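You operate a simulated robot arm through the tools that you are given. There is no shell and no other tool.

Carry out the task below with a simulated robot arm. There is one attempt and no reset: what you move stays moved.

## Task
Dust the patch on the dresser, then lay the purple soap there.
Fine: first move the wooden cube between the valet tray's marks; the dust pad goes in the end bay by the red mark; leave other cubes alone. Set down upright: green dust pad. What is to be rubbed or washed off counts as gone when no trace of it is left.

Only the result counts: the job must be done as asked and must still hold three seconds after the hand-in. Knocking over, shifting, dropping, spilling or breaking anything else fails it.

## Robot
A 6-joint arm with a two-finger gripper, fixed in place. Base frame: the origin is at the foot of the arm, x ahead of it, y to its left, z up; the work surface is at about z = 0. Readings come in cm, rad, newtons and seconds.
With the tool pointing down near the work surface it reaches from about 24 to 62 cm from the base axis. Its first joint turns from -1.152 to 1.152 rad. Payload 1.37 kg.
The TCP is the grasp point between the finger pads, 2.2 cm short of the fingertips. In the tool frame z runs along the fingers and y along their closing line. The gripper opens to 9.2 cm; its body begins 6.5 cm behind the TCP.
Orientation is that of the tool frame in the base frame, as a unit quaternion [w, x, y, z]. With the fingers straight down and closing along the base's y, the tool's x points along the base's -x, its y along +y and its z along -z.

## Interface
- The arm moves only by the tool play_rows. Its argument "targets" is a list that holds one entry, the list of rows, each a list of 7 numbers: the shift along the tool's x, y, z in units of 250 mm (1.0 is 250 mm), then the turn, a rotation vector about the tool's x, y, z in units of 45 degrees (1.0 is 45 degrees), then the opening, from 0 (shut) to 1 (fully open). In form: [[[tx, ty, tz, rx, ry, rz, hand], ...]]. A call has 1 to 20 rows; each row is the pose to reach, as a shift and turn from the pose commanded when the call began, along the tool's axes at that moment. A call with a number of a shift or a turn outside -1 to 1 is refused whole. Each row takes 0.2 s and may step no farther than 5 cm and 0.15 rad from the row before; otherwise, or with a gripper value out of range, the whole call is refused. A pose out of reach is approached as far as the arm can. The call stops where the force on the tool passes 40 N (or 10 N more than at its start, if that is more) or the arm is blocked; 0.2 s more then pass. The fingers move at their own pace (about 5.99 cm/s each) and stop on an object; they squeeze with about 26 N. The grip force told is the motor's: it shows also when the fingers shut on nothing. Time passes only in rows, and 0.2 s behind the last, so rows that repeat a pose let the fingers close. It gives the time, the measured TCP pose, the force on the tool (base axes), the opening and the grip force at its end, in the units of the frame above (readings bear some noise), with the torque about the TCP (base axes, N m) and any sound that the robot's microphone picked up, and new pictures: "views" is both (left out), scene, wrist or none.
- Cameras (640 x 400 px; columns grow to the right, rows downward): "scene" is fixed at [2.11, -43.88, 55.65]; the picture's right is [0.83, -0.56, 0.00], its down [-0.45, -0.67, -0.59] and it looks along [0.33, 0.49, -0.81] (base axes); focal length 268 px, centre (320, 200). "wrist" rides on the gripper at [7.1, 1.9, -10.2] in the tool frame; the picture's right is [-0.26, 0.96, 0.00], its down [-0.75, -0.20, -0.62] and it looks along [-0.60, -0.16, 0.78] (tool axes); focal length 280 px, centre (320, 200). There is no depth. A picture from a camera that has moved, and an enlarged one, comes with that camera's place and axes in the base frame and with its lens.
- zoom(camera, box): a new picture of the part [left, top, right, bottom] of that camera's present view, enlarged. It takes no simulated time.
- close_job(): hands the job in; it is judged then, once.

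Places have to be worked out from the pictures, the camera data and where the tool is seen. Open the gripper and draw the arm clear of the work before you hand the job in, unless the task says otherwise.

The tools are called after "Emit:" as a command line: name --argument value ..., lists and objects as JSON in quotes. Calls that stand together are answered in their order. play_rows: Moves the arm, as the interface text tells. Its arguments: {"type":"object","properties":{"targets":{"type":"array","items":{"type":"array","items":{"type":"array","items":{"type":"number"}}}},"views":{"type":"string","enum":["both","scene","wrist","none"]}},"required":["targets"]} The other tools are called the same way: zoom (camera, box) takes an enlarged picture of a part of a camera's view; close_job () hands the job in.

At the start:

```text
time_s: 0.0
tool_pos: [25.91, -24.38, 29.37]
tool_rot: [0.0, -0.001, 1.0, 0.0]
wrist_force: [0.2, -0.3, 0.6]
ft_torque: [0.01, 0.01, 0.01]
opening: 9.23
grasp_force: 0.0
```

scene: 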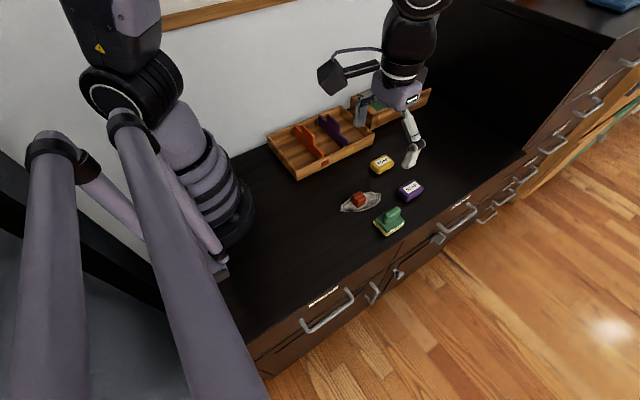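
wrist: 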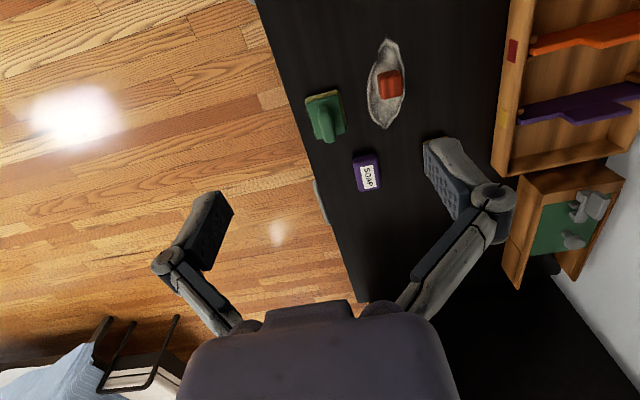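

I'll start by looking closely at the scene, to identify the patch, the wooden cube, the pad, the soap and the tray.

Emit:
zoom --camera "scene" --box '[250, 80, 450, 250]'

Emit:
zoom --camera "wrist" --box '[280, 20, 440, 200]'

Emit:
zoom --camera "wrist" --box '[480, 0, 640, 300]'

```text
2.35 times, centred on (350, 165) of scene
camera zoom: at [2.11, -43.88, 55.65], right [0.83, -0.56, 0.0], down [-0.45, -0.67, -0.59], along [0.33, 0.49, -0.81], focal length 629 px, centre (249, 282)
```

zoom: 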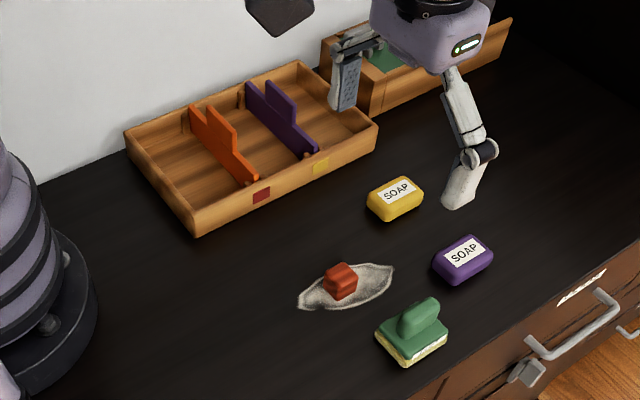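

```text
2.22 times, centred on (360, 110) of wrist
camera zoom: at [18.92, -22.48, 39.43], right [0.26, 0.96, 0.0], down [0.75, -0.2, 0.62], along [0.6, -0.16, -0.78], focal length 623 px, centre (231, 400)
```

zoom: 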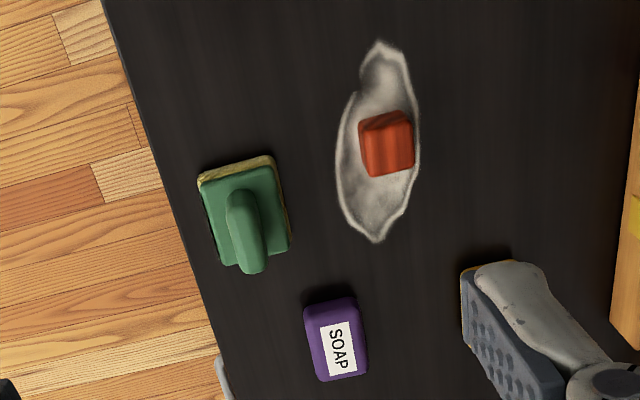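

```text
1.33 times, centred on (560, 150) of wrist
camera zoom: at [18.92, -22.48, 39.43], right [0.26, 0.96, 0.0], down [0.75, -0.2, 0.62], along [0.6, -0.16, -0.78], focal length 374 px, centre (0, 267)
```

zoom: 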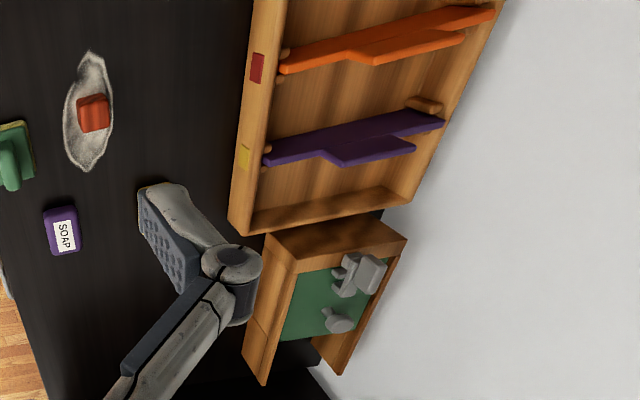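

The red wooden cube lies on a chalky patch near (32, -17), the green pad near (34, -26), the purple soap near (44, -22), and the tray spans x 23–50, y -1.5–14.5. I'll enlarge the tray and objects further to judge heights and angles.

Emit:
zoom --camera "scene" --box '[260, 90, 380, 185]'

Emit:
zoom --camera "scene" --box '[330, 150, 430, 245]'

Emit:
zoom --camera "wrist" --box '[500, 0, 640, 170]'

Emit:
zoom --camera "wrist" --box '[300, 30, 420, 150]'

```text
4.21 times, centred on (320, 138) of scene
camera zoom: at [2.11, -43.88, 55.65], right [0.83, -0.56, 0.0], down [-0.45, -0.67, -0.59], along [0.33, 0.49, -0.81], focal length 1126 px, centre (320, 463)
```

zoom: 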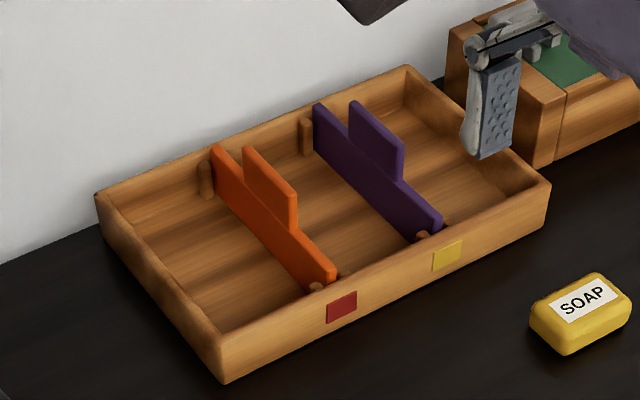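

```text
4.21 times, centred on (380, 198) of scene
camera zoom: at [2.11, -43.88, 55.65], right [0.83, -0.56, 0.0], down [-0.45, -0.67, -0.59], along [0.33, 0.49, -0.81], focal length 1126 px, centre (67, 210)
```

zoom: 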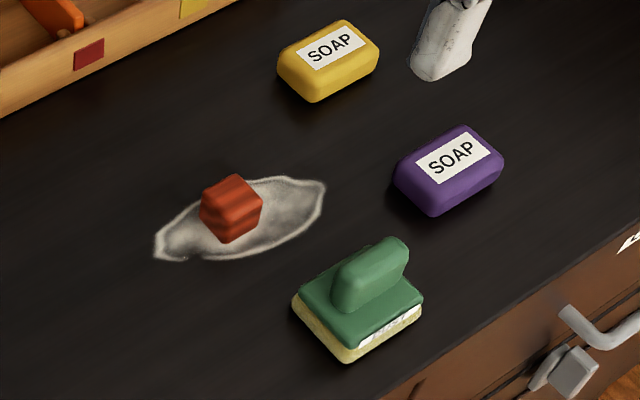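

```text
2.35 times, centred on (570, 85) of wrist
camera zoom: at [18.92, -22.48, 39.43], right [0.26, 0.96, 0.0], down [0.75, -0.2, 0.62], along [0.6, -0.16, -0.78], focal length 660 px, centre (-268, 471)
```

zoom: 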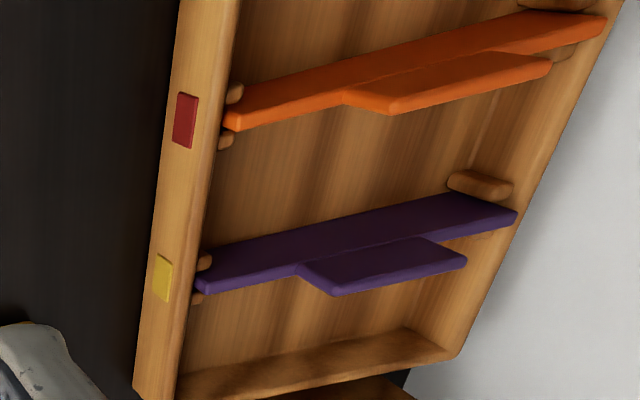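

```text
3.33 times, centred on (360, 90) of wrist
camera zoom: at [18.92, -22.48, 39.43], right [0.26, 0.96, 0.0], down [0.75, -0.2, 0.62], along [0.6, -0.16, -0.78], focal length 935 px, centre (187, 567)
```

zoom: 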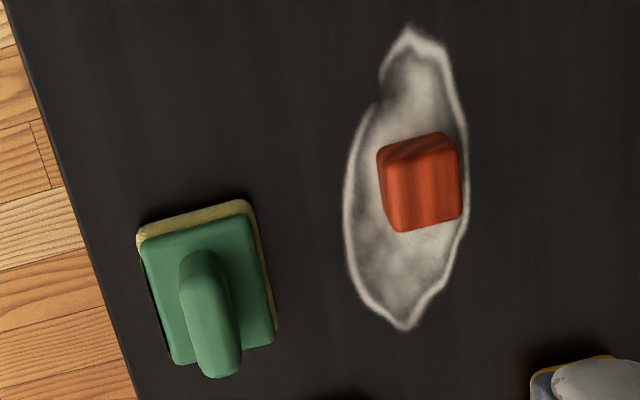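

The cube looks axis-aligned, about 2.5 cm on a side, centred near (32.0, -16.5), so I can grip it closing along y. I move above it at z ≈ 12 with the hand open, to check it with the wrist camera.

Emit:
play_rows --targets '[[[-0.041, 0.052, 0.116, 0, 0, 0, 1], [-0.081, 0.104, 0.232, 0, 0, 0, 1], [-0.122, 0.157, 0.348, 0, 0, 0, 1], [-0.163, 0.209, 0.463, 0, 0, 0, 1], [-0.203, 0.261, 0.579, 0, 0, 0, 1], [-0.244, 0.313, 0.695, 0, 0, 0, 1], [-0.244, 0.313, 0.695, 0, 0, 0, 1]]]' --views "both"

```text
time_s: 1.6
tool_pos: [32.2, -16.59, 11.72]
tool_rot: [0.001, 0.0, 1.0, 0.0]
wrist_force: [-0.3, -0.2, 0.5]
ft_torque: [0.0, -0.01, -0.01]
opening: 9.2
grasp_force: 0.1
camera wrist: at [25.16, -14.67, 21.9], right [0.26, 0.96, 0.0], down [0.75, -0.2, 0.63], along [0.6, -0.16, -0.78], focal length 280 px, centre (320, 200)
```

scene: 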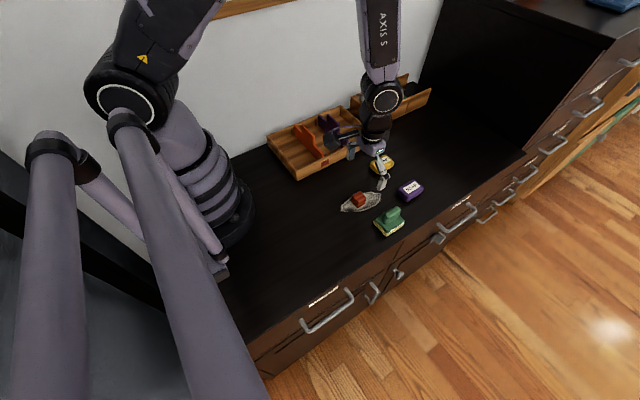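
wrist: 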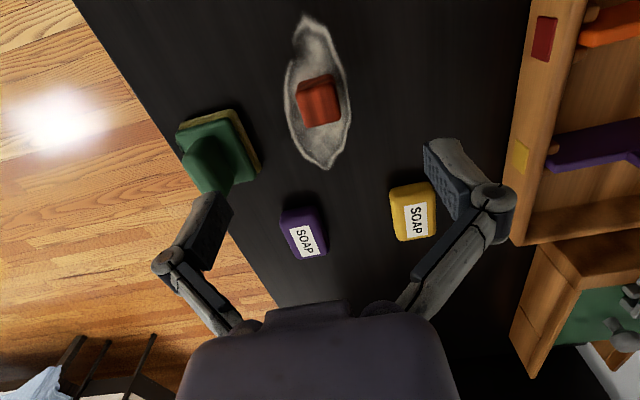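

Now above the cube; I'll enlarge the wrist view to refine the cube, pad and soap positions.

Emit:
zoom --camera "wrist" --box '[270, 50, 370, 150]'

Emit:
zoom --camera "wrist" --box '[170, 100, 270, 200]'

Emit:
zoom --camera "wrist" --box '[270, 170, 450, 270]'

```text
4.00 times, centred on (320, 100) of wrist
camera zoom: at [25.16, -14.67, 21.9], right [0.26, 0.96, 0.0], down [0.75, -0.2, 0.63], along [0.6, -0.16, -0.78], focal length 1122 px, centre (320, 600)
```

zoom: 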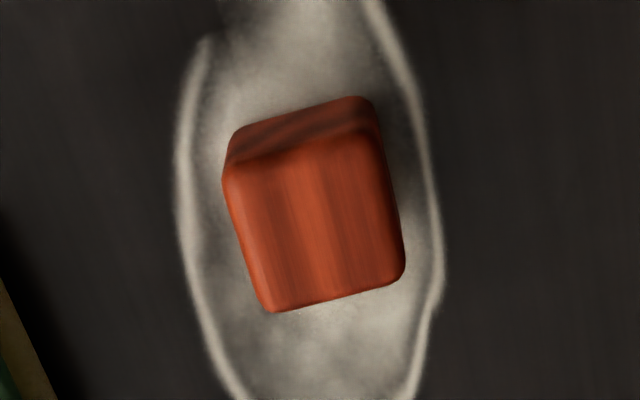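

```text
4.00 times, centred on (220, 150) of wrist
camera zoom: at [25.16, -14.67, 21.9], right [0.26, 0.96, 0.0], down [0.75, -0.2, 0.63], along [0.6, -0.16, -0.78], focal length 1122 px, centre (720, 400)
```

zoom: 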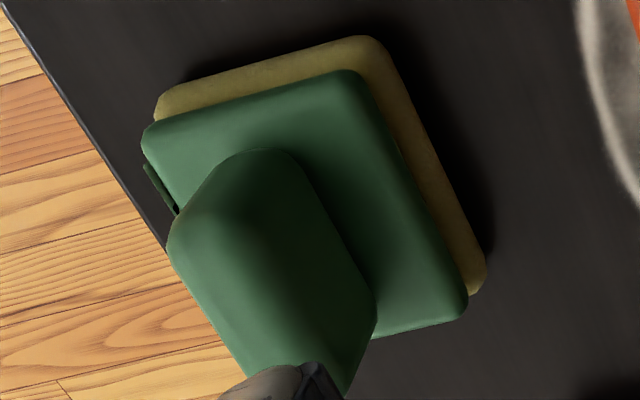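

```text
3.56 times, centred on (360, 220) of wrist
camera zoom: at [25.16, -14.67, 21.9], right [0.26, 0.96, 0.0], down [0.75, -0.2, 0.63], along [0.6, -0.16, -0.78], focal length 997 px, centre (178, 129)
```

zoom: 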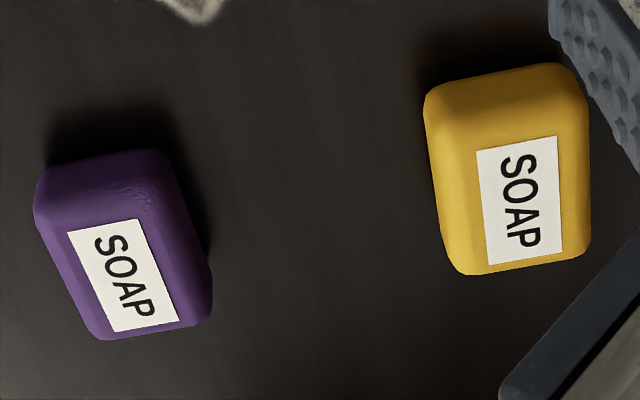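

The cube centre is about (32.0, -16.5), and the pad's edge is near y = -22.9, so I'll narrow the hand to 5.5 cm before going down. Then I descend to z ≈ 2.6 and close on the cube.

Emit:
play_rows --targets '[[[0.004, 0.002, 0, 0, 0, 0, 0.6], [0.004, 0.002, 0, 0, 0, 0, 0.6], [0.004, 0.002, 0.1, 0, 0, 0, 0.6], [0.004, 0.002, 0.2, 0, 0, 0, 0.6], [0.004, 0.002, 0.3, 0, 0, 0, 0.6], [0.004, 0.002, 0.366, 0, 0, 0, 0.6], [0.004, 0.002, 0.366, 0, 0, 0, 0.6]]]' --views "both"

```text
time_s: 3.2
tool_pos: [31.95, -16.55, 2.6]
tool_rot: [0.001, 0.0, 1.0, 0.001]
wrist_force: [-0.5, 0.4, 0.6]
ft_torque: [-0.03, -0.01, 0.03]
opening: 5.5
grasp_force: 0.0
camera wrist: at [25.02, -14.57, 12.76], right [0.26, 0.96, 0.0], down [0.75, -0.2, 0.63], along [0.6, -0.16, -0.78], focal length 280 px, centre (320, 200)
```

scene: 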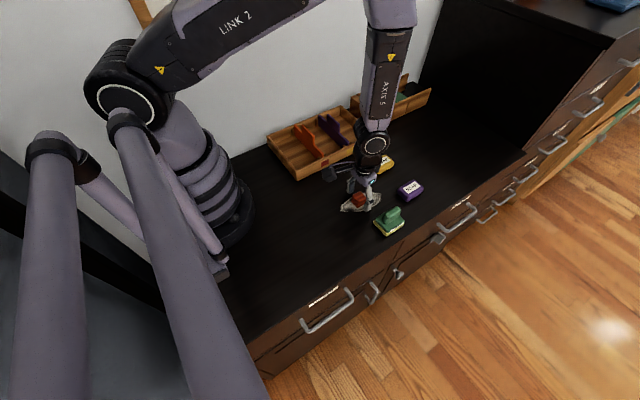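
wrist: 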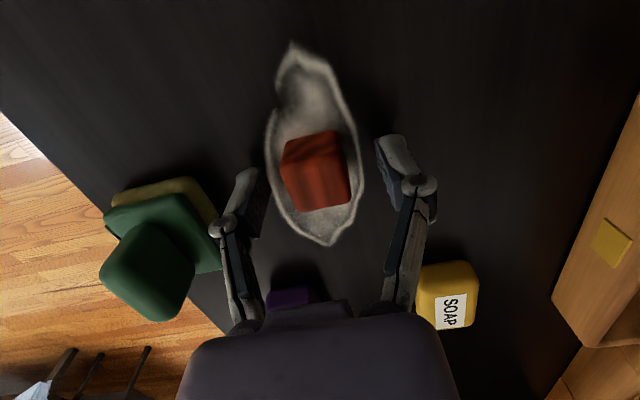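

The fingers straddle the cube with clear gaps on both sides. I close on it.

Emit:
play_rows --targets '[[[0, 0, 0, 0, 0, 0, 0.3], [0, 0, 0, 0, 0, 0, 0], [0, 0, 0, 0, 0, 0, 0], [0, 0, 0, 0, 0, 0, 0], [0, 0, 0, 0, 0, 0, 0]]]' --views "wrist"

```text
time_s: 4.4
tool_pos: [32.0, -16.4, 2.55]
tool_rot: [0.001, 0.0, 1.0, 0.002]
wrist_force: [-0.1, 0.5, 0.3]
ft_torque: [-0.02, -0.01, 0.02]
opening: 2.64
grasp_force: 26.3
camera wrist: at [25.02, -14.57, 12.79], right [0.26, 0.96, 0.0], down [0.75, -0.2, 0.62], along [0.6, -0.16, -0.78], focal length 280 px, centre (320, 200)
```

wrist: 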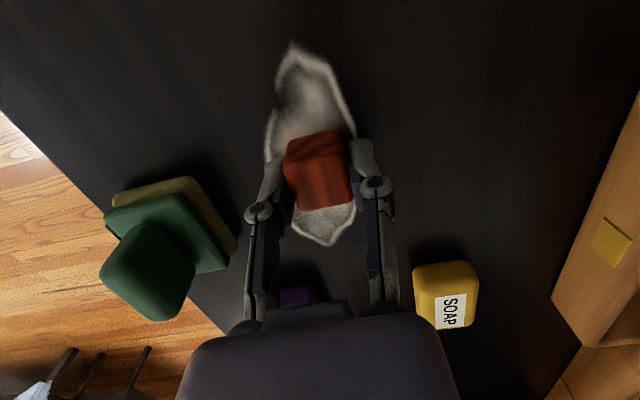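

The cube is held (opening 2.64 cm, 26 N). I lift it straight up to z ≈ 14, then carry it over the middle bay (centre about x = 36.2, y = 6) between the red and yellow marks.

Emit:
play_rows --targets '[[[0, 0, -0.06, 0, 0, 0, 0], [0, 0, -0.18, 0, 0, 0, 0], [0, 0, -0.32, 0, 0, 0, 0], [0, 0, -0.456, 0, 0, 0, 0], [-0.028, 0.15, -0.456, 0, 0, 0, 0], [-0.056, 0.3, -0.456, 0, 0, 0, 0], [-0.084, 0.45, -0.456, 0, 0, 0, 0], [-0.112, 0.6, -0.456, 0, 0, 0, 0], [-0.14, 0.75, -0.456, 0, 0, 0, 0], [-0.168, 0.9, -0.456, 0, 0, 0, 0], [-0.168, 0.9, -0.456, 0, 0, 0, 0]]]' --views "both"

```text
time_s: 6.8
tool_pos: [36.17, 6.1, 14.23]
tool_rot: [0.0, 0.0, 1.0, 0.001]
wrist_force: [-0.3, 0.7, 0.4]
ft_torque: [-0.01, -0.01, 0.01]
opening: 2.63
grasp_force: 25.5
camera wrist: at [29.09, 7.98, 24.32], right [0.26, 0.96, 0.0], down [0.75, -0.2, 0.62], along [0.6, -0.16, -0.78], focal length 280 px, centre (320, 200)
```

scene: 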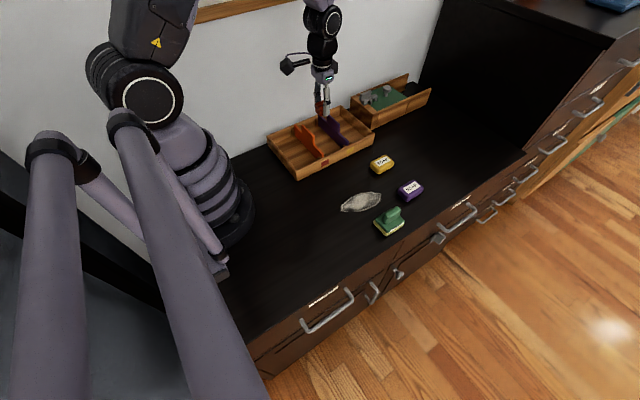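
wrist: 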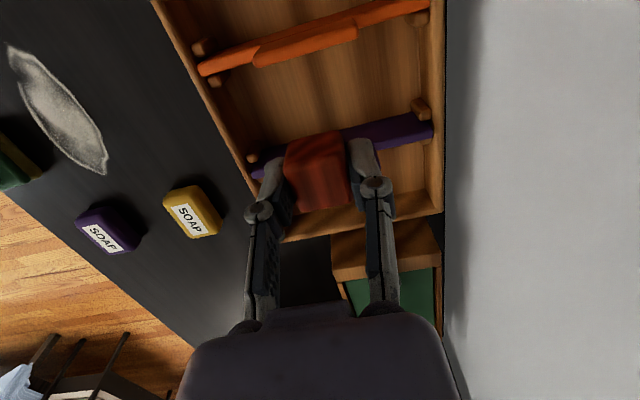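

The cube hangs over the middle bay, midway between the orange (x ≈ 31.8) and purple (x ≈ 40.4) dividers. I descend to z ≈ 4.2 and check the force.

Emit:
play_rows --targets '[[[0, 0, 0.1, 0, 0, 0, 0], [0, 0, 0.2, 0, 0, 0, 0], [0, 0, 0.3, 0, 0, 0, 0], [0, 0, 0.37, 0, 0, 0, 0], [0, 0, 0.396, 0, 0, 0, 0], [0, 0, 0.396, 0, 0, 0, 0]]]' --views "both"

```text
time_s: 8.2
tool_pos: [36.06, 5.91, 4.1]
tool_rot: [0.0, 0.0, 1.0, -0.001]
wrist_force: [-0.2, 0.3, 0.2]
ft_torque: [-0.03, 0.02, 0.02]
opening: 2.66
grasp_force: 25.8
camera wrist: at [29.05, 7.89, 14.36], right [0.26, 0.96, 0.0], down [0.75, -0.2, 0.63], along [0.6, -0.16, -0.78], focal length 280 px, centre (320, 200)
```

scene: 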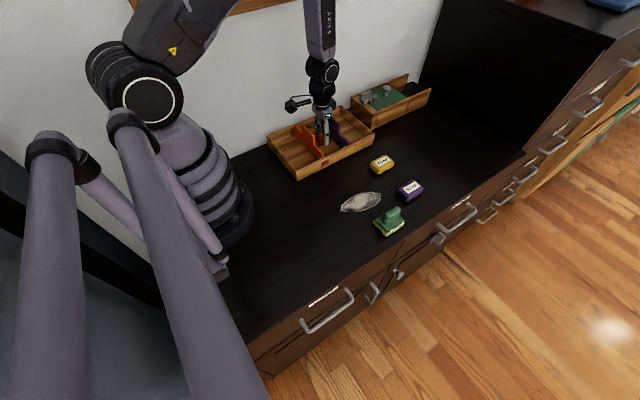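
wrist: 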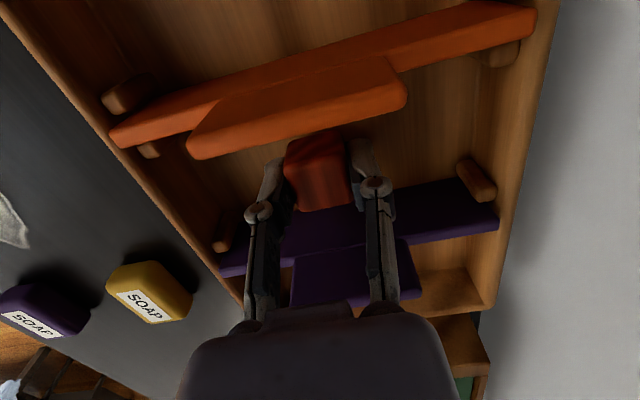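

No contact yet. I lower in small steps, watching for the tray floor.

Emit:
play_rows --targets '[[[0, 0, 0.01, 0, 0, 0, 0], [0, 0, 0.02, 0, 0, 0, 0], [0, 0, 0.02, 0, 0, 0, 0]]]' --views "none"

```text
time_s: 9.0
tool_pos: [36.08, 6.0, 3.86]
tool_rot: [0.0, 0.0, 1.0, 0.001]
wrist_force: [0.5, -0.3, -0.3]
ft_torque: [-0.01, 0.01, -0.02]
opening: 2.65
grasp_force: 25.7
```

No contact force yet, so I keep lowering gently.

Emit:
play_rows --targets '[[[0, 0, 0.006, 0, 0, 0, 0], [0, 0, 0.012, 0, 0, 0, 0], [0, 0, 0.012, 0, 0, 0, 0]]]' --views "wrist"

```text
time_s: 9.8
tool_pos: [36.24, 6.02, 3.57]
tool_rot: [0.0, 0.001, 1.0, 0.0]
wrist_force: [0.1, -0.5, 0.5]
ft_torque: [-0.03, 0.0, -0.02]
opening: 2.64
grasp_force: 26.2
camera wrist: at [29.11, 7.89, 13.6], right [0.26, 0.96, 0.0], down [0.75, -0.2, 0.62], along [0.6, -0.16, -0.78], focal length 280 px, centre (320, 200)
```

wrist: 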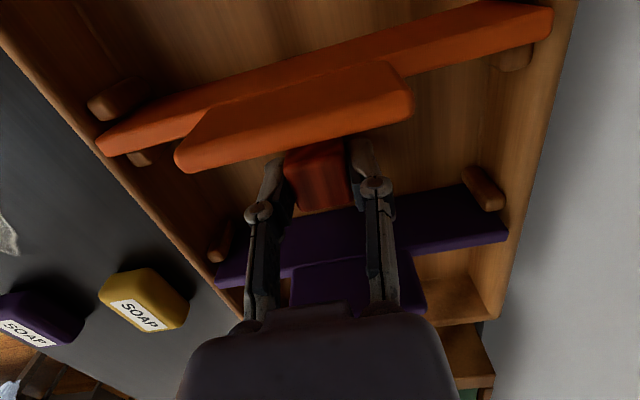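

Still free; another 0.25 cm down.

Emit:
play_rows --targets '[[[0, 0, 0.005, 0, 0, 0, 0], [0, 0, 0.01, 0, 0, 0, 0], [0, 0, 0.01, 0, 0, 0, 0]]]' --views "none"

Emit:
play_rows --targets '[[[0, 0, 0.005, 0, 0, 0, 0], [0, 0, 0.005, 0, 0, 0, 0]]]' --views "none"

```text
time_s: 10.6
tool_pos: [36.01, 5.99, 3.21]
tool_rot: [0.0, 0.0, 1.0, 0.0]
wrist_force: [-1.9, 0.4, 14.2]
ft_torque: [0.02, 0.07, 0.0]
opening: 2.63
grasp_force: 25.8
```

```text
time_s: 11.2
tool_pos: [36.1, 5.88, 2.97]
tool_rot: [0.0, 0.0, 1.0, 0.0]
wrist_force: [-1.9, 1.0, 25.5]
ft_torque: [0.04, 0.05, -0.03]
opening: 2.65
grasp_force: 25.8
```

The cube is on the tray floor (contact force up). I ease off about 0.2 cm, then open the fingers gently to 5.5 cm.

Emit:
play_rows --targets '[[[0, 0, -0.01, 0, 0, 0, 0], [0, 0, -0.01, 0, 0, 0, 0.35], [0, 0, -0.01, 0, 0, 0, 0.45], [0, 0, -0.01, 0, 0, 0, 0.55], [0, 0, -0.01, 0, 0, 0, 0.55]]]' --views "wrist"

```text
time_s: 12.4
tool_pos: [36.12, 6.0, 3.35]
tool_rot: [-0.001, 0.0, 1.0, 0.0]
wrist_force: [-0.6, 0.1, -0.5]
ft_torque: [-0.02, -0.04, -0.02]
opening: 5.06
grasp_force: 0.0
camera wrist: at [29.11, 7.86, 13.48], right [0.26, 0.96, 0.0], down [0.75, -0.2, 0.62], along [0.6, -0.16, -0.78], focal length 280 px, centre (320, 200)
```

wrist: 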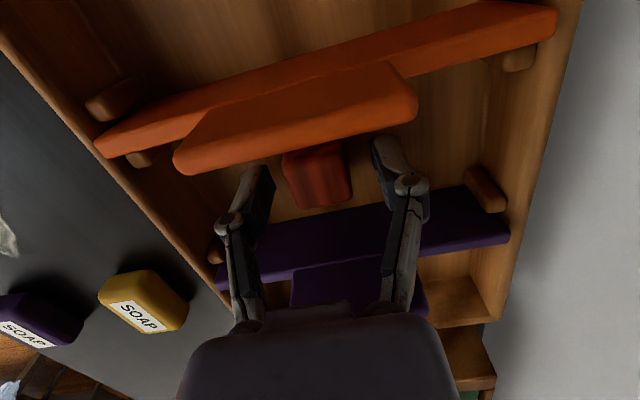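

The cube stands free in the middle bay. I lift straight up to z ≈ 16 and travel back toward the dust pad.

Emit:
play_rows --targets '[[[0, 0, -0.1, 0, 0, 0, 0.55], [0, 0, -0.24, 0, 0, 0, 0.55], [0, 0, -0.38, 0, 0, 0, 0.55], [0, 0, -0.5, 0, 0, 0, 0.55], [0.015, -0.16, -0.5, 0, 0, 0, 0.55], [0.03, -0.32, -0.5, 0, 0, 0, 0.55], [0.045, -0.48, -0.5, 0, 0, 0, 0.55], [0.06, -0.64, -0.5, 0, 0, 0, 0.55], [0.075, -0.8, -0.5, 0, 0, 0, 0.55], [0.092, -0.96, -0.5, 0, 0, 0, 0.55], [0.092, -0.96, -0.5, 0, 0, 0, 0.55]]]' --views "both"

```text
time_s: 14.8
tool_pos: [34.03, -17.96, 15.9]
tool_rot: [0.0, -0.001, 1.0, 0.001]
wrist_force: [0.4, -0.6, -0.1]
ft_torque: [0.0, -0.02, -0.01]
opening: 5.05
grasp_force: 0.1
camera wrist: at [27.0, -16.11, 26.02], right [0.26, 0.97, 0.0], down [0.75, -0.2, 0.62], along [0.6, -0.16, -0.78], focal length 280 px, centre (320, 200)
```

scene: 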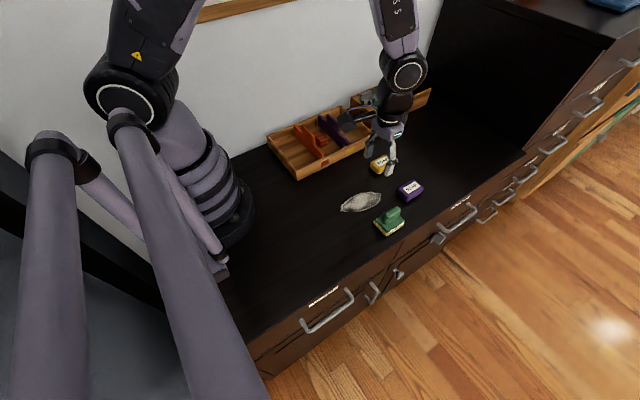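
wrist: 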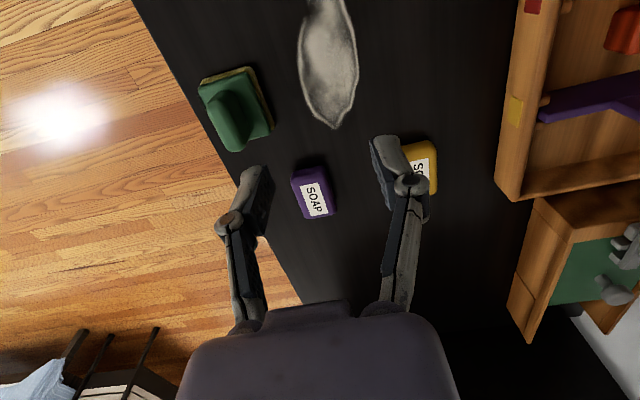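

The cube is visible upright in the middle bay. I move over the dust pad at the same height for a straight view of its handle.

Emit:
play_rows --targets '[[[0.006, -0.15, 0, 0, 0, 0, 0.55], [0.012, -0.294, 0, 0, 0, 0, 0.55], [0.012, -0.294, 0, 0, 0, 0, 0.55]]]' --views "wrist"

Emit:
zoom --camera "wrist" --box '[260, 30, 380, 150]'

Emit:
zoom --camera "scene" --box '[360, 190, 430, 245]'

```text
time_s: 15.6
tool_pos: [33.65, -25.47, 15.72]
tool_rot: [0.001, 0.0, 1.0, 0.0]
wrist_force: [1.4, 0.4, -0.7]
ft_torque: [-0.01, 0.04, -0.04]
opening: 5.1
grasp_force: 0.1
camera wrist: at [26.59, -23.57, 25.97], right [0.26, 0.96, 0.0], down [0.75, -0.2, 0.62], along [0.6, -0.16, -0.78], focal length 280 px, centre (320, 200)
```

wrist: 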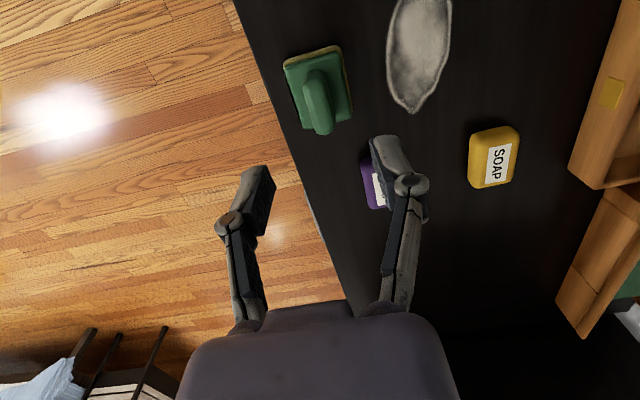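

```text
3.33 times, centred on (320, 90) of wrist
camera zoom: at [26.59, -23.57, 25.97], right [0.26, 0.96, 0.0], down [0.75, -0.2, 0.62], along [0.6, -0.16, -0.78], focal length 935 px, centre (320, 567)
```

zoom: 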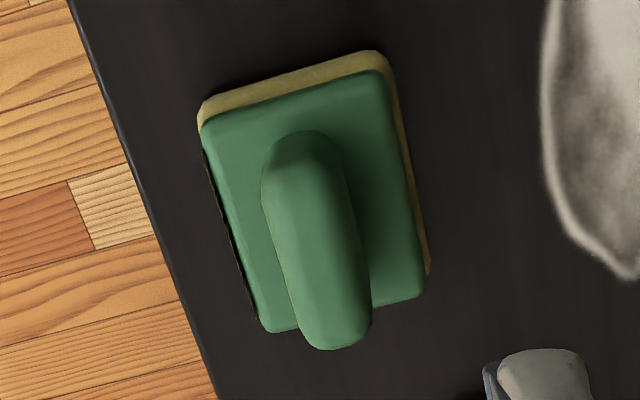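

```text
7.27 times, centred on (395, 218) of scene
camera zoom: at [2.11, -43.88, 55.65], right [0.83, -0.56, 0.0], down [-0.45, -0.67, -0.59], along [0.33, 0.49, -0.81], focal length 1945 px, centre (-226, 73)
```

zoom: 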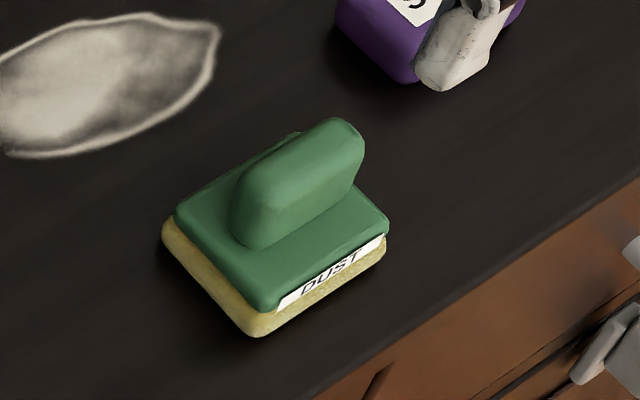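

The pad is axis-aligned, centred near (33.85, -25.5), with its handle running along x and its top at about z = 6. I descend to TCP z ≈ 5.0 around the handle and close.

Emit:
play_rows --targets '[[[-0.006, -0.003, 0.1, 0, 0, 0, 0.5], [-0.006, -0.003, 0.22, 0, 0, 0, 0.5], [-0.006, -0.003, 0.33, 0, 0, 0, 0.5], [-0.006, -0.003, 0.4, 0, 0, 0, 0.5], [-0.006, -0.003, 0.432, 0, 0, 0, 0.5], [-0.006, -0.003, 0.432, 0, 0, 0, 0.5]]]' --views "both"

Emit:
zoom --camera "scene" --box '[350, 170, 430, 245]'

```text
time_s: 17.0
tool_pos: [33.61, -25.4, 4.8]
tool_rot: [0.0, 0.0, 1.0, 0.001]
wrist_force: [-0.6, 0.0, -0.5]
ft_torque: [0.0, -0.04, -0.03]
opening: 4.61
grasp_force: 0.1
camera wrist: at [26.57, -23.52, 15.11], right [0.26, 0.96, 0.0], down [0.75, -0.2, 0.62], along [0.6, -0.16, -0.78], focal length 280 px, centre (320, 200)
```

scene: 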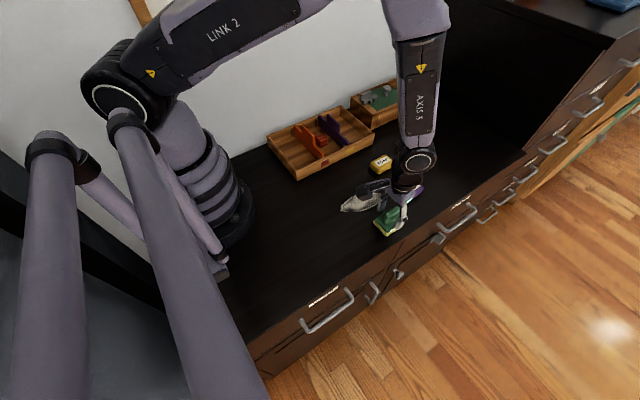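
wrist: 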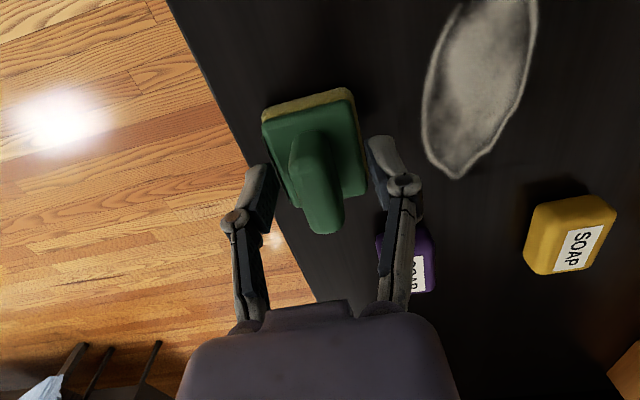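

```text
5.33 times, centred on (390, 208) of scene
camera zoom: at [2.11, -43.88, 55.65], right [0.83, -0.56, 0.0], down [-0.45, -0.67, -0.59], along [0.33, 0.49, -0.81], focal length 1426 px, centre (-53, 160)
```

zoom: 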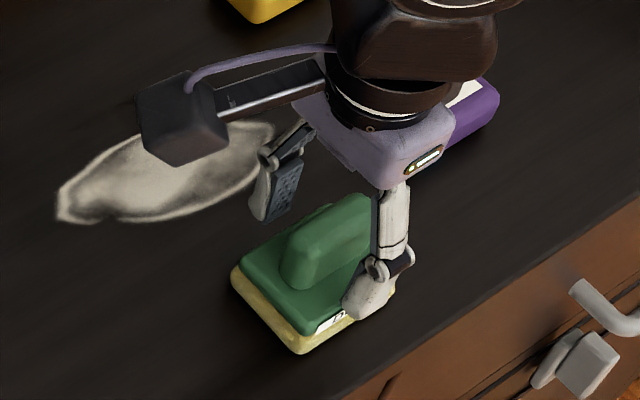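

The fingers straddle the handle without contact. I close on it.

Emit:
play_rows --targets '[[[0, 0, 0, 0, 0, 0, 0.3], [0, 0, 0, 0, 0, 0, 0], [0, 0, 0, 0, 0, 0, 0], [0, 0, 0, 0, 0, 0, 0], [0, 0, 0, 0, 0, 0, 0]]]' --views "wrist"

```text
time_s: 18.2
tool_pos: [33.56, -25.43, 4.89]
tool_rot: [0.0, -0.001, 1.0, 0.001]
wrist_force: [-0.1, 0.3, 0.6]
ft_torque: [-0.01, -0.07, -0.02]
opening: 1.71
grasp_force: 26.5
camera wrist: at [26.58, -23.53, 15.14], right [0.26, 0.96, 0.0], down [0.75, -0.2, 0.62], along [0.6, -0.16, -0.78], focal length 280 px, centre (320, 200)
```

wrist: 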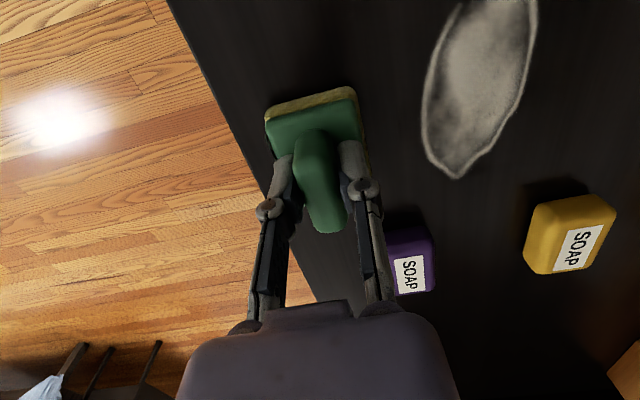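

The handle is gripped (1.71 cm). I lift the pad 4 cm, carry it above the near end of the patch, and lower it to just above the surface.

Emit:
play_rows --targets '[[[0, 0, -0.06, 0, 0, 0, 0], [0, 0, -0.16, 0, 0, 0, 0], [0.065, 0.116, -0.16, 0, 0, 0, 0], [0.13, 0.232, -0.16, 0, 0, 0, 0], [0.194, 0.348, -0.16, 0, 0, 0, 0], [0.194, 0.348, -0.16, 0, 0, 0, 0]]]' --views "both"

Emit:
zoom --camera "scene" --box '[310, 150, 410, 230]'

```text
time_s: 19.6
tool_pos: [28.99, -16.61, 8.81]
tool_rot: [0.0, 0.0, 1.0, 0.0]
wrist_force: [-0.9, -0.4, -1.7]
ft_torque: [0.02, -0.01, -0.01]
opening: 1.69
grasp_force: 26.0
camera wrist: at [21.99, -14.73, 19.05], right [0.26, 0.96, 0.0], down [0.75, -0.2, 0.63], along [0.6, -0.16, -0.78], focal length 280 px, centre (320, 200)
```

scene: 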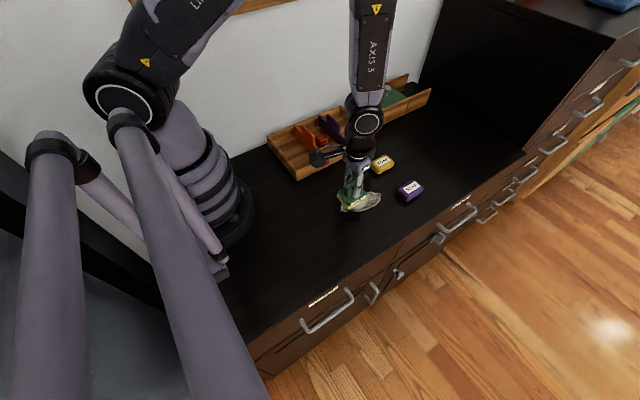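
wrist: 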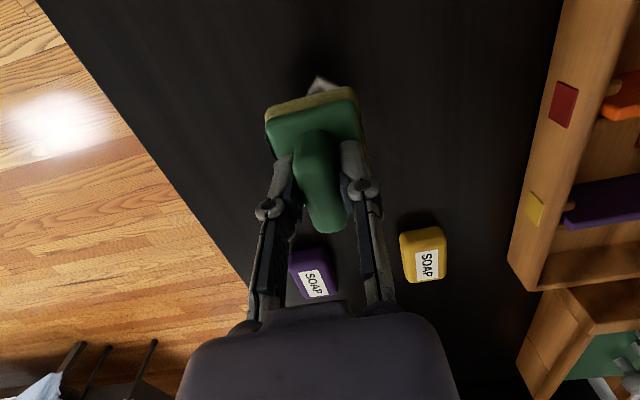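

```text
5.00 times, centred on (360, 190) of scene
camera zoom: at [2.11, -43.88, 55.65], right [0.83, -0.56, 0.0], down [-0.45, -0.67, -0.59], along [0.33, 0.49, -0.81], focal length 1337 px, centre (120, 250)
```

zoom: 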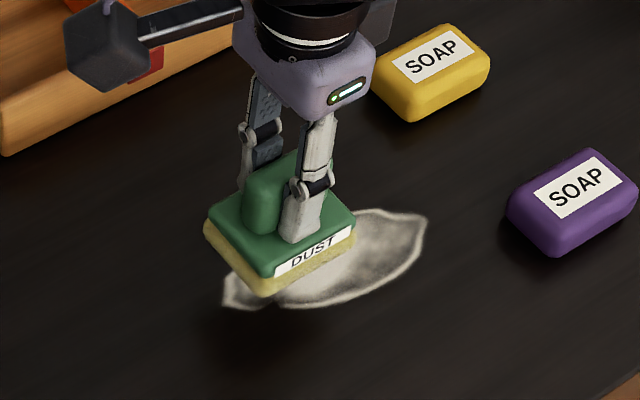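

The pad hangs level over the near end of the patch. I lower it until light contact and read the force.

Emit:
play_rows --targets '[[[0, 0, 0.08, 0, 0, 0, 0], [0, 0, 0.14, 0, 0, 0, 0], [0, 0, 0.156, 0, 0, 0, 0], [0, 0, 0.162, 0, 0, 0, 0], [0, 0, 0.162, 0, 0, 0, 0]]]' --views "none"

```text
time_s: 20.8
tool_pos: [28.81, -16.75, 4.87]
tool_rot: [0.0, -0.001, 1.0, -0.001]
wrist_force: [-6.8, 1.0, 23.5]
ft_torque: [-0.01, 0.19, 0.0]
opening: 1.71
grasp_force: 25.6
```

Contact is firm (23 N); I ease off by 0.15 cm to press lightly and try a short stroke across the near end.

Emit:
play_rows --targets '[[[0, 0, -0.006, 0, 0, 0, 0], [0, -0.02, -0.006, 0, 0, 0, 0], [0, -0.04, -0.006, 0, 0, 0, 0], [0, -0.06, -0.006, 0, 0, 0, 0], [0, -0.04, -0.006, 0, 0, 0, 0], [0, -0.02, -0.006, 0, 0, 0, 0], [0, 0, -0.006, 0, 0, 0, 0]]]' --views "both"

Emit:
zoom --camera "scene" --box '[310, 150, 410, 230]'

```text
time_s: 22.4
tool_pos: [28.89, -16.74, 5.05]
tool_rot: [0.0, 0.0, 1.0, -0.001]
wrist_force: [-0.8, 0.2, -0.1]
ft_torque: [0.02, 0.01, -0.01]
opening: 1.71
grasp_force: 26.1
camera wrist: at [21.74, -14.84, 15.33], right [0.26, 0.96, 0.0], down [0.75, -0.2, 0.62], along [0.6, -0.16, -0.78], focal length 280 px, centre (320, 200)
```

scene: 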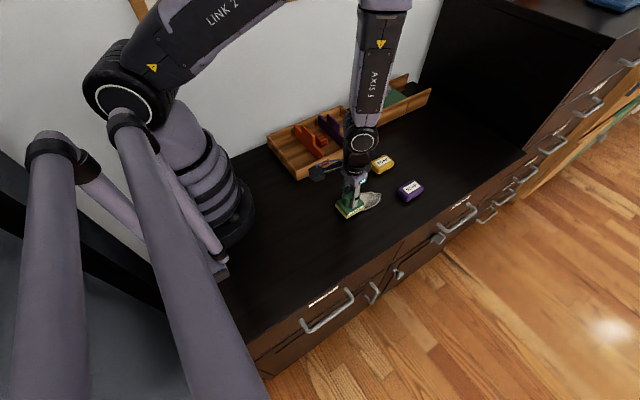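
wrist: 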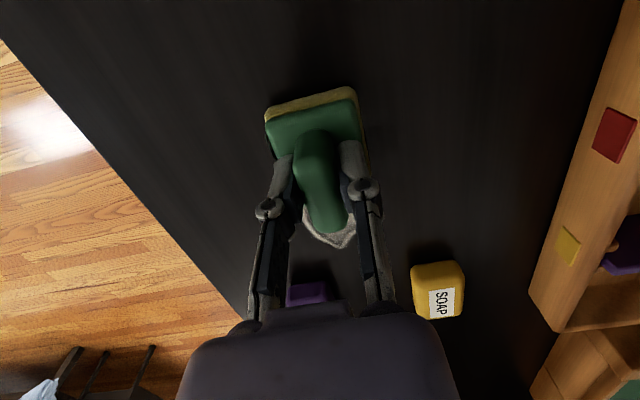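

```text
5.00 times, centred on (360, 190) of scene
camera zoom: at [2.11, -43.88, 55.65], right [0.83, -0.56, 0.0], down [-0.45, -0.67, -0.59], along [0.33, 0.49, -0.81], focal length 1337 px, centre (120, 250)
```

zoom: 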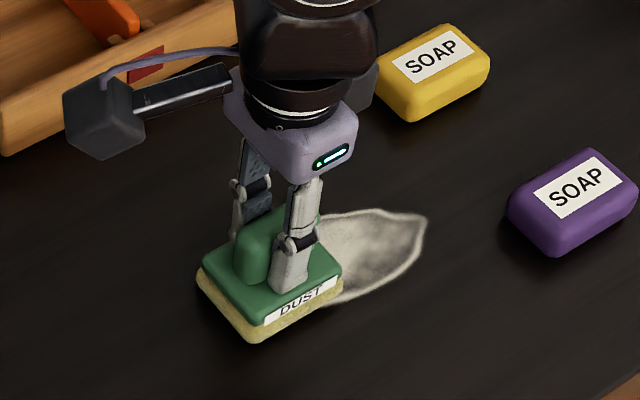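

Backing off that far lost contact (0 N), so I lower 0.08 cm for a moderate press and stroke across the near end.

Emit:
play_rows --targets '[[[0, 0, 0.003, 0, 0, 0, 0], [0, 0, 0.003, 0, 0, 0, 0]]]' --views "none"

```text
time_s: 23.0
tool_pos: [28.79, -16.72, 5.09]
tool_rot: [0.0, -0.001, 1.0, 0.0]
wrist_force: [0.5, 0.1, -0.8]
ft_torque: [0.01, 0.0, -0.01]
opening: 1.72
grasp_force: 26.1
```

Still no contact; another 0.05 cm.

Emit:
play_rows --targets '[[[0, 0, 0.002, 0, 0, 0, 0], [0, 0, 0.002, 0, 0, 0, 0]]]' --views "none"

```text
time_s: 23.6
tool_pos: [28.7, -16.67, 5.01]
tool_rot: [0.001, 0.0, 1.0, 0.0]
wrist_force: [0.3, 0.2, -1.1]
ft_torque: [-0.01, 0.03, 0.02]
opening: 1.72
grasp_force: 25.8
```

Still free — the first press likely slid the handle slightly in the grip. I keep lowering in 0.08 cm steps.

Emit:
play_rows --targets '[[[0, 0, 0.003, 0, 0, 0, 0], [0, 0, 0.003, 0, 0, 0, 0]]]' --views "none"

Emit:
play_rows --targets '[[[0, 0, 0.002, 0, 0, 0, 0], [0, 0, 0.002, 0, 0, 0, 0]]]' --views "none"

```text
time_s: 24.2
tool_pos: [28.66, -16.68, 4.76]
tool_rot: [0.0, 0.001, 1.0, -0.001]
wrist_force: [-3.9, -3.1, 22.9]
ft_torque: [-0.06, 0.2, -0.01]
opening: 1.71
grasp_force: 25.7
```

```text
time_s: 24.8
tool_pos: [28.79, -16.8, 4.83]
tool_rot: [0.0, 0.0, 1.0, -0.001]
wrist_force: [-4.5, -4.0, 23.6]
ft_torque: [-0.12, 0.11, -0.01]
opening: 1.69
grasp_force: 26.6
```

Contact again at about 23 N. I stroke across the near end of the patch at this height and watch the readings.

Emit:
play_rows --targets '[[[0, -0.02, -0.001, 0, 0, 0, 0], [0, -0.04, -0.001, 0, 0, 0, 0], [0, -0.06, -0.001, 0, 0, 0, 0], [0, -0.04, -0.001, 0, 0, 0, 0], [0, -0.02, -0.001, 0, 0, 0, 0], [0, 0, -0.001, 0, 0, 0, 0], [0, 0.02, -0.001, 0, 0, 0, 0], [0, 0.04, -0.001, 0, 0, 0, 0], [0, 0.06, -0.001, 0, 0, 0, 0], [0, 0.04, -0.001, 0, 0, 0, 0], [0, 0.02, -0.001, 0, 0, 0, 0], [0, 0, -0.001, 0, 0, 0, 0]]]' --views "both"

Emit:
zoom --camera "scene" --box '[310, 150, 410, 230]'

```text
time_s: 27.4
tool_pos: [28.85, -16.84, 4.86]
tool_rot: [-0.001, -0.001, 1.0, 0.0]
wrist_force: [0.3, 11.7, 24.0]
ft_torque: [0.3, -0.14, 0.06]
opening: 1.71
grasp_force: 26.1
camera wrist: at [21.82, -14.88, 15.03], right [0.26, 0.97, 0.0], down [0.75, -0.2, 0.62], along [0.6, -0.16, -0.78], focal length 280 px, centre (320, 200)
```

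scene: 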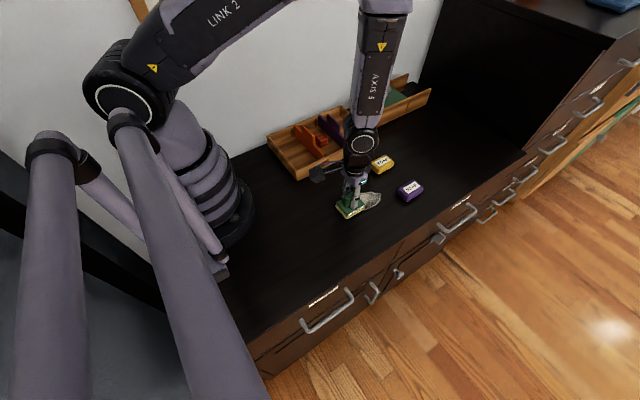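
wrist: 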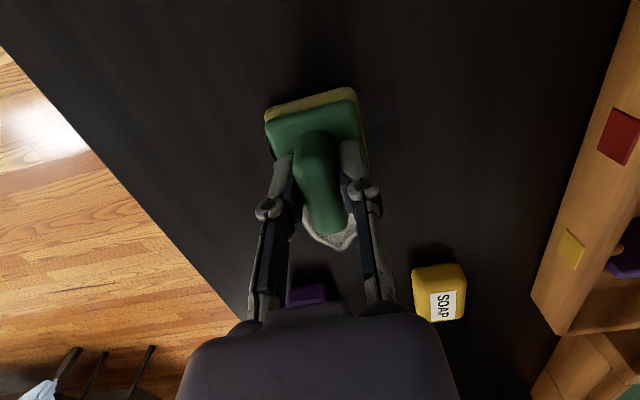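

```text
5.00 times, centred on (360, 190) of scene
camera zoom: at [2.1, -43.88, 55.66], right [0.83, -0.56, 0.0], down [-0.45, -0.67, -0.59], along [0.33, 0.49, -0.81], focal length 1337 px, centre (120, 250)
```

zoom: 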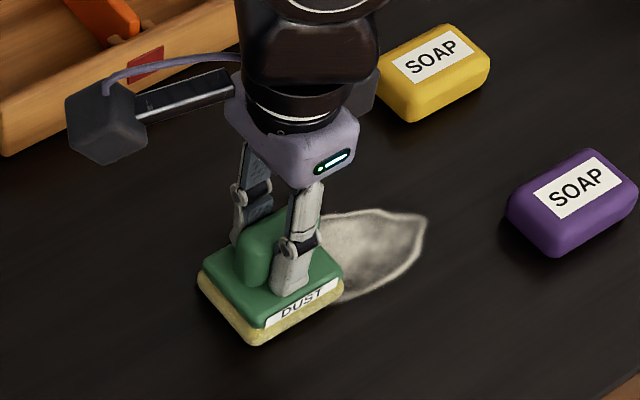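

The rubbing works (friction about 12 N at 24 N press). Next, a slow stroke along the length of the patch toward +x, with slightly less pressure.

Emit:
play_rows --targets '[[[0, 0, -0.001, 0, 0, 0, 0], [-0.03, 0, -0.001, 0, 0, 0, 0], [-0.06, 0, -0.001, 0, 0, 0, 0], [-0.09, 0, -0.001, 0, 0, 0, 0], [-0.12, 0, -0.001, 0, 0, 0, 0], [-0.15, 0, -0.001, 0, 0, 0, 0], [-0.18, 0, -0.001, 0, 0, 0, 0]]]' --views "both"

Emit:
zoom --camera "scene" --box '[310, 150, 410, 230]'

```text
time_s: 29.0
tool_pos: [33.5, -16.88, 4.85]
tool_rot: [0.001, 0.0, 1.0, 0.0]
wrist_force: [-1.3, -0.5, -1.1]
ft_torque: [0.02, -0.03, 0.02]
opening: 1.7
grasp_force: 25.9
camera wrist: at [26.39, -14.91, 15.0], right [0.26, 0.96, 0.0], down [0.75, -0.2, 0.63], along [0.6, -0.16, -0.78], focal length 280 px, centre (320, 200)
```

scene: 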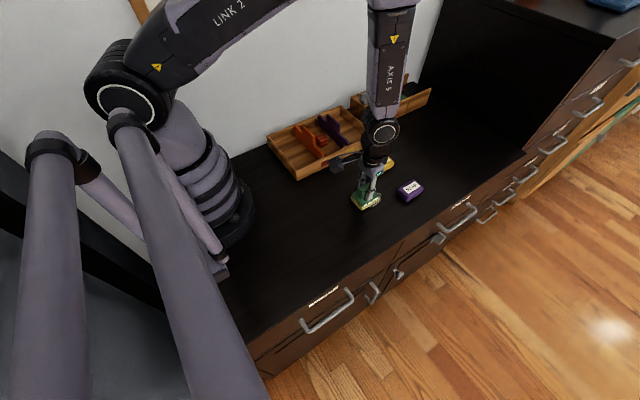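
wrist: 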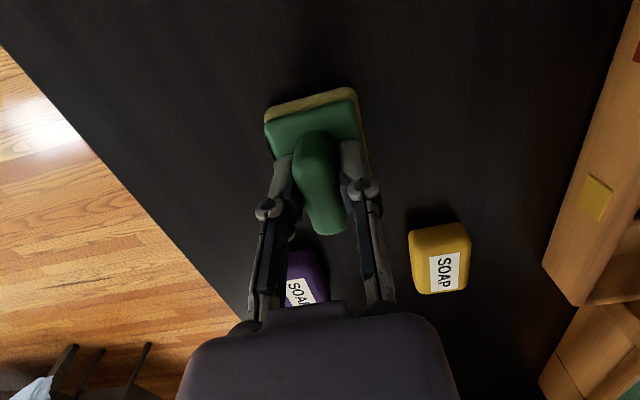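

```text
5.00 times, centred on (360, 190) of scene
camera zoom: at [2.11, -43.88, 55.65], right [0.83, -0.56, 0.0], down [-0.45, -0.67, -0.59], along [0.33, 0.49, -0.81], focal length 1337 px, centre (120, 250)
```

zoom: 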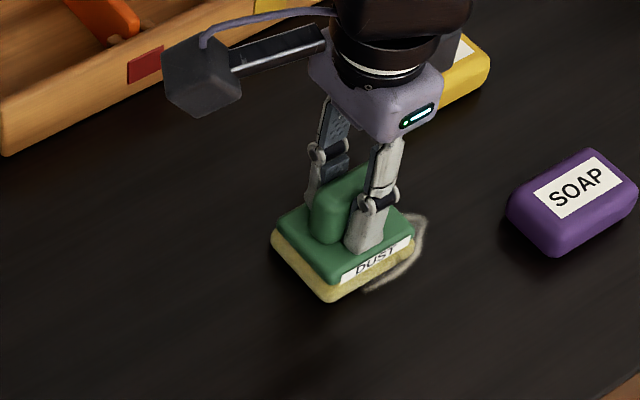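

The near half is wiped clean behind the pad; contact went light at the end. I lower 0.05 cm, stroke side to side here, then advance toward the far end.

Emit:
play_rows --targets '[[[0, 0, 0.002, 0, 0, 0, 0], [0, -0.025, 0.002, 0, 0, 0, 0], [0, -0.05, 0.002, 0, 0, 0, 0], [0, -0.06, 0.002, 0, 0, 0, 0], [0, -0.03, 0.002, 0, 0, 0, 0], [0, 0, 0.002, 0, 0, 0, 0], [0, 0.03, 0.002, 0, 0, 0, 0], [0, 0.06, 0.002, 0, 0, 0, 0], [0, 0.03, 0.002, 0, 0, 0, 0], [0, 0, 0.002, 0, 0, 0, 0], [-0.03, 0, 0.002, 0, 0, 0, 0], [-0.06, 0, 0.002, 0, 0, 0, 0]]]' --views "scene"

Emit:
zoom --camera "scene" --box '[310, 150, 410, 230]'

```text
time_s: 31.6
tool_pos: [34.9, -16.9, 4.74]
tool_rot: [0.0, 0.001, 1.0, 0.0]
wrist_force: [0.1, -0.4, -1.2]
ft_torque: [0.01, -0.01, 0.01]
opening: 1.68
grasp_force: 25.9
```

scene: 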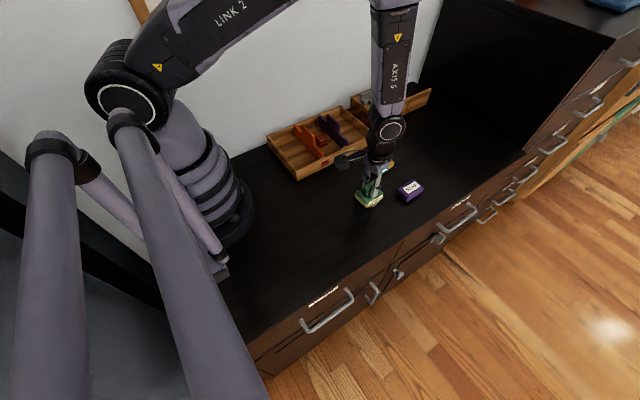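

```text
5.00 times, centred on (360, 190) of scene
camera zoom: at [2.11, -43.88, 55.65], right [0.83, -0.56, 0.0], down [-0.45, -0.67, -0.59], along [0.33, 0.49, -0.81], focal length 1337 px, centre (120, 250)
```

zoom: 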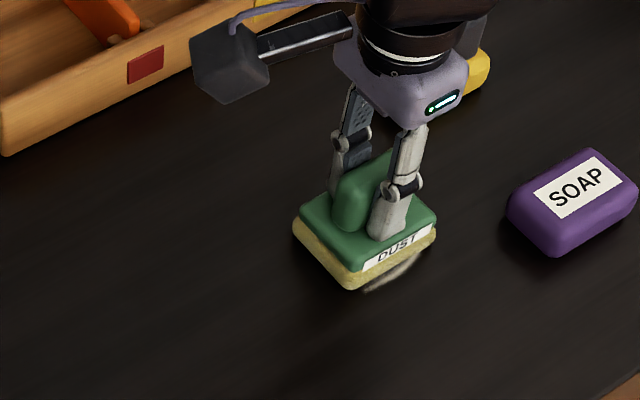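

Contact is light again while the remainder shows only at the far end. I lower a further 0.08 cm and rub over the far end.

Emit:
play_rows --targets '[[[0, 0, 0.002, 0, 0, 0, 0], [0, 0, 0.004, 0, 0, 0, 0], [0, 0, 0.004, 0, 0, 0, 0]]]' --views "none"

```text
time_s: 32.4
tool_pos: [34.86, -16.84, 4.71]
tool_rot: [0.0, 0.001, 1.0, -0.001]
wrist_force: [-8.8, -0.2, 22.6]
ft_torque: [0.02, 0.2, -0.05]
opening: 1.72
grasp_force: 26.3
```

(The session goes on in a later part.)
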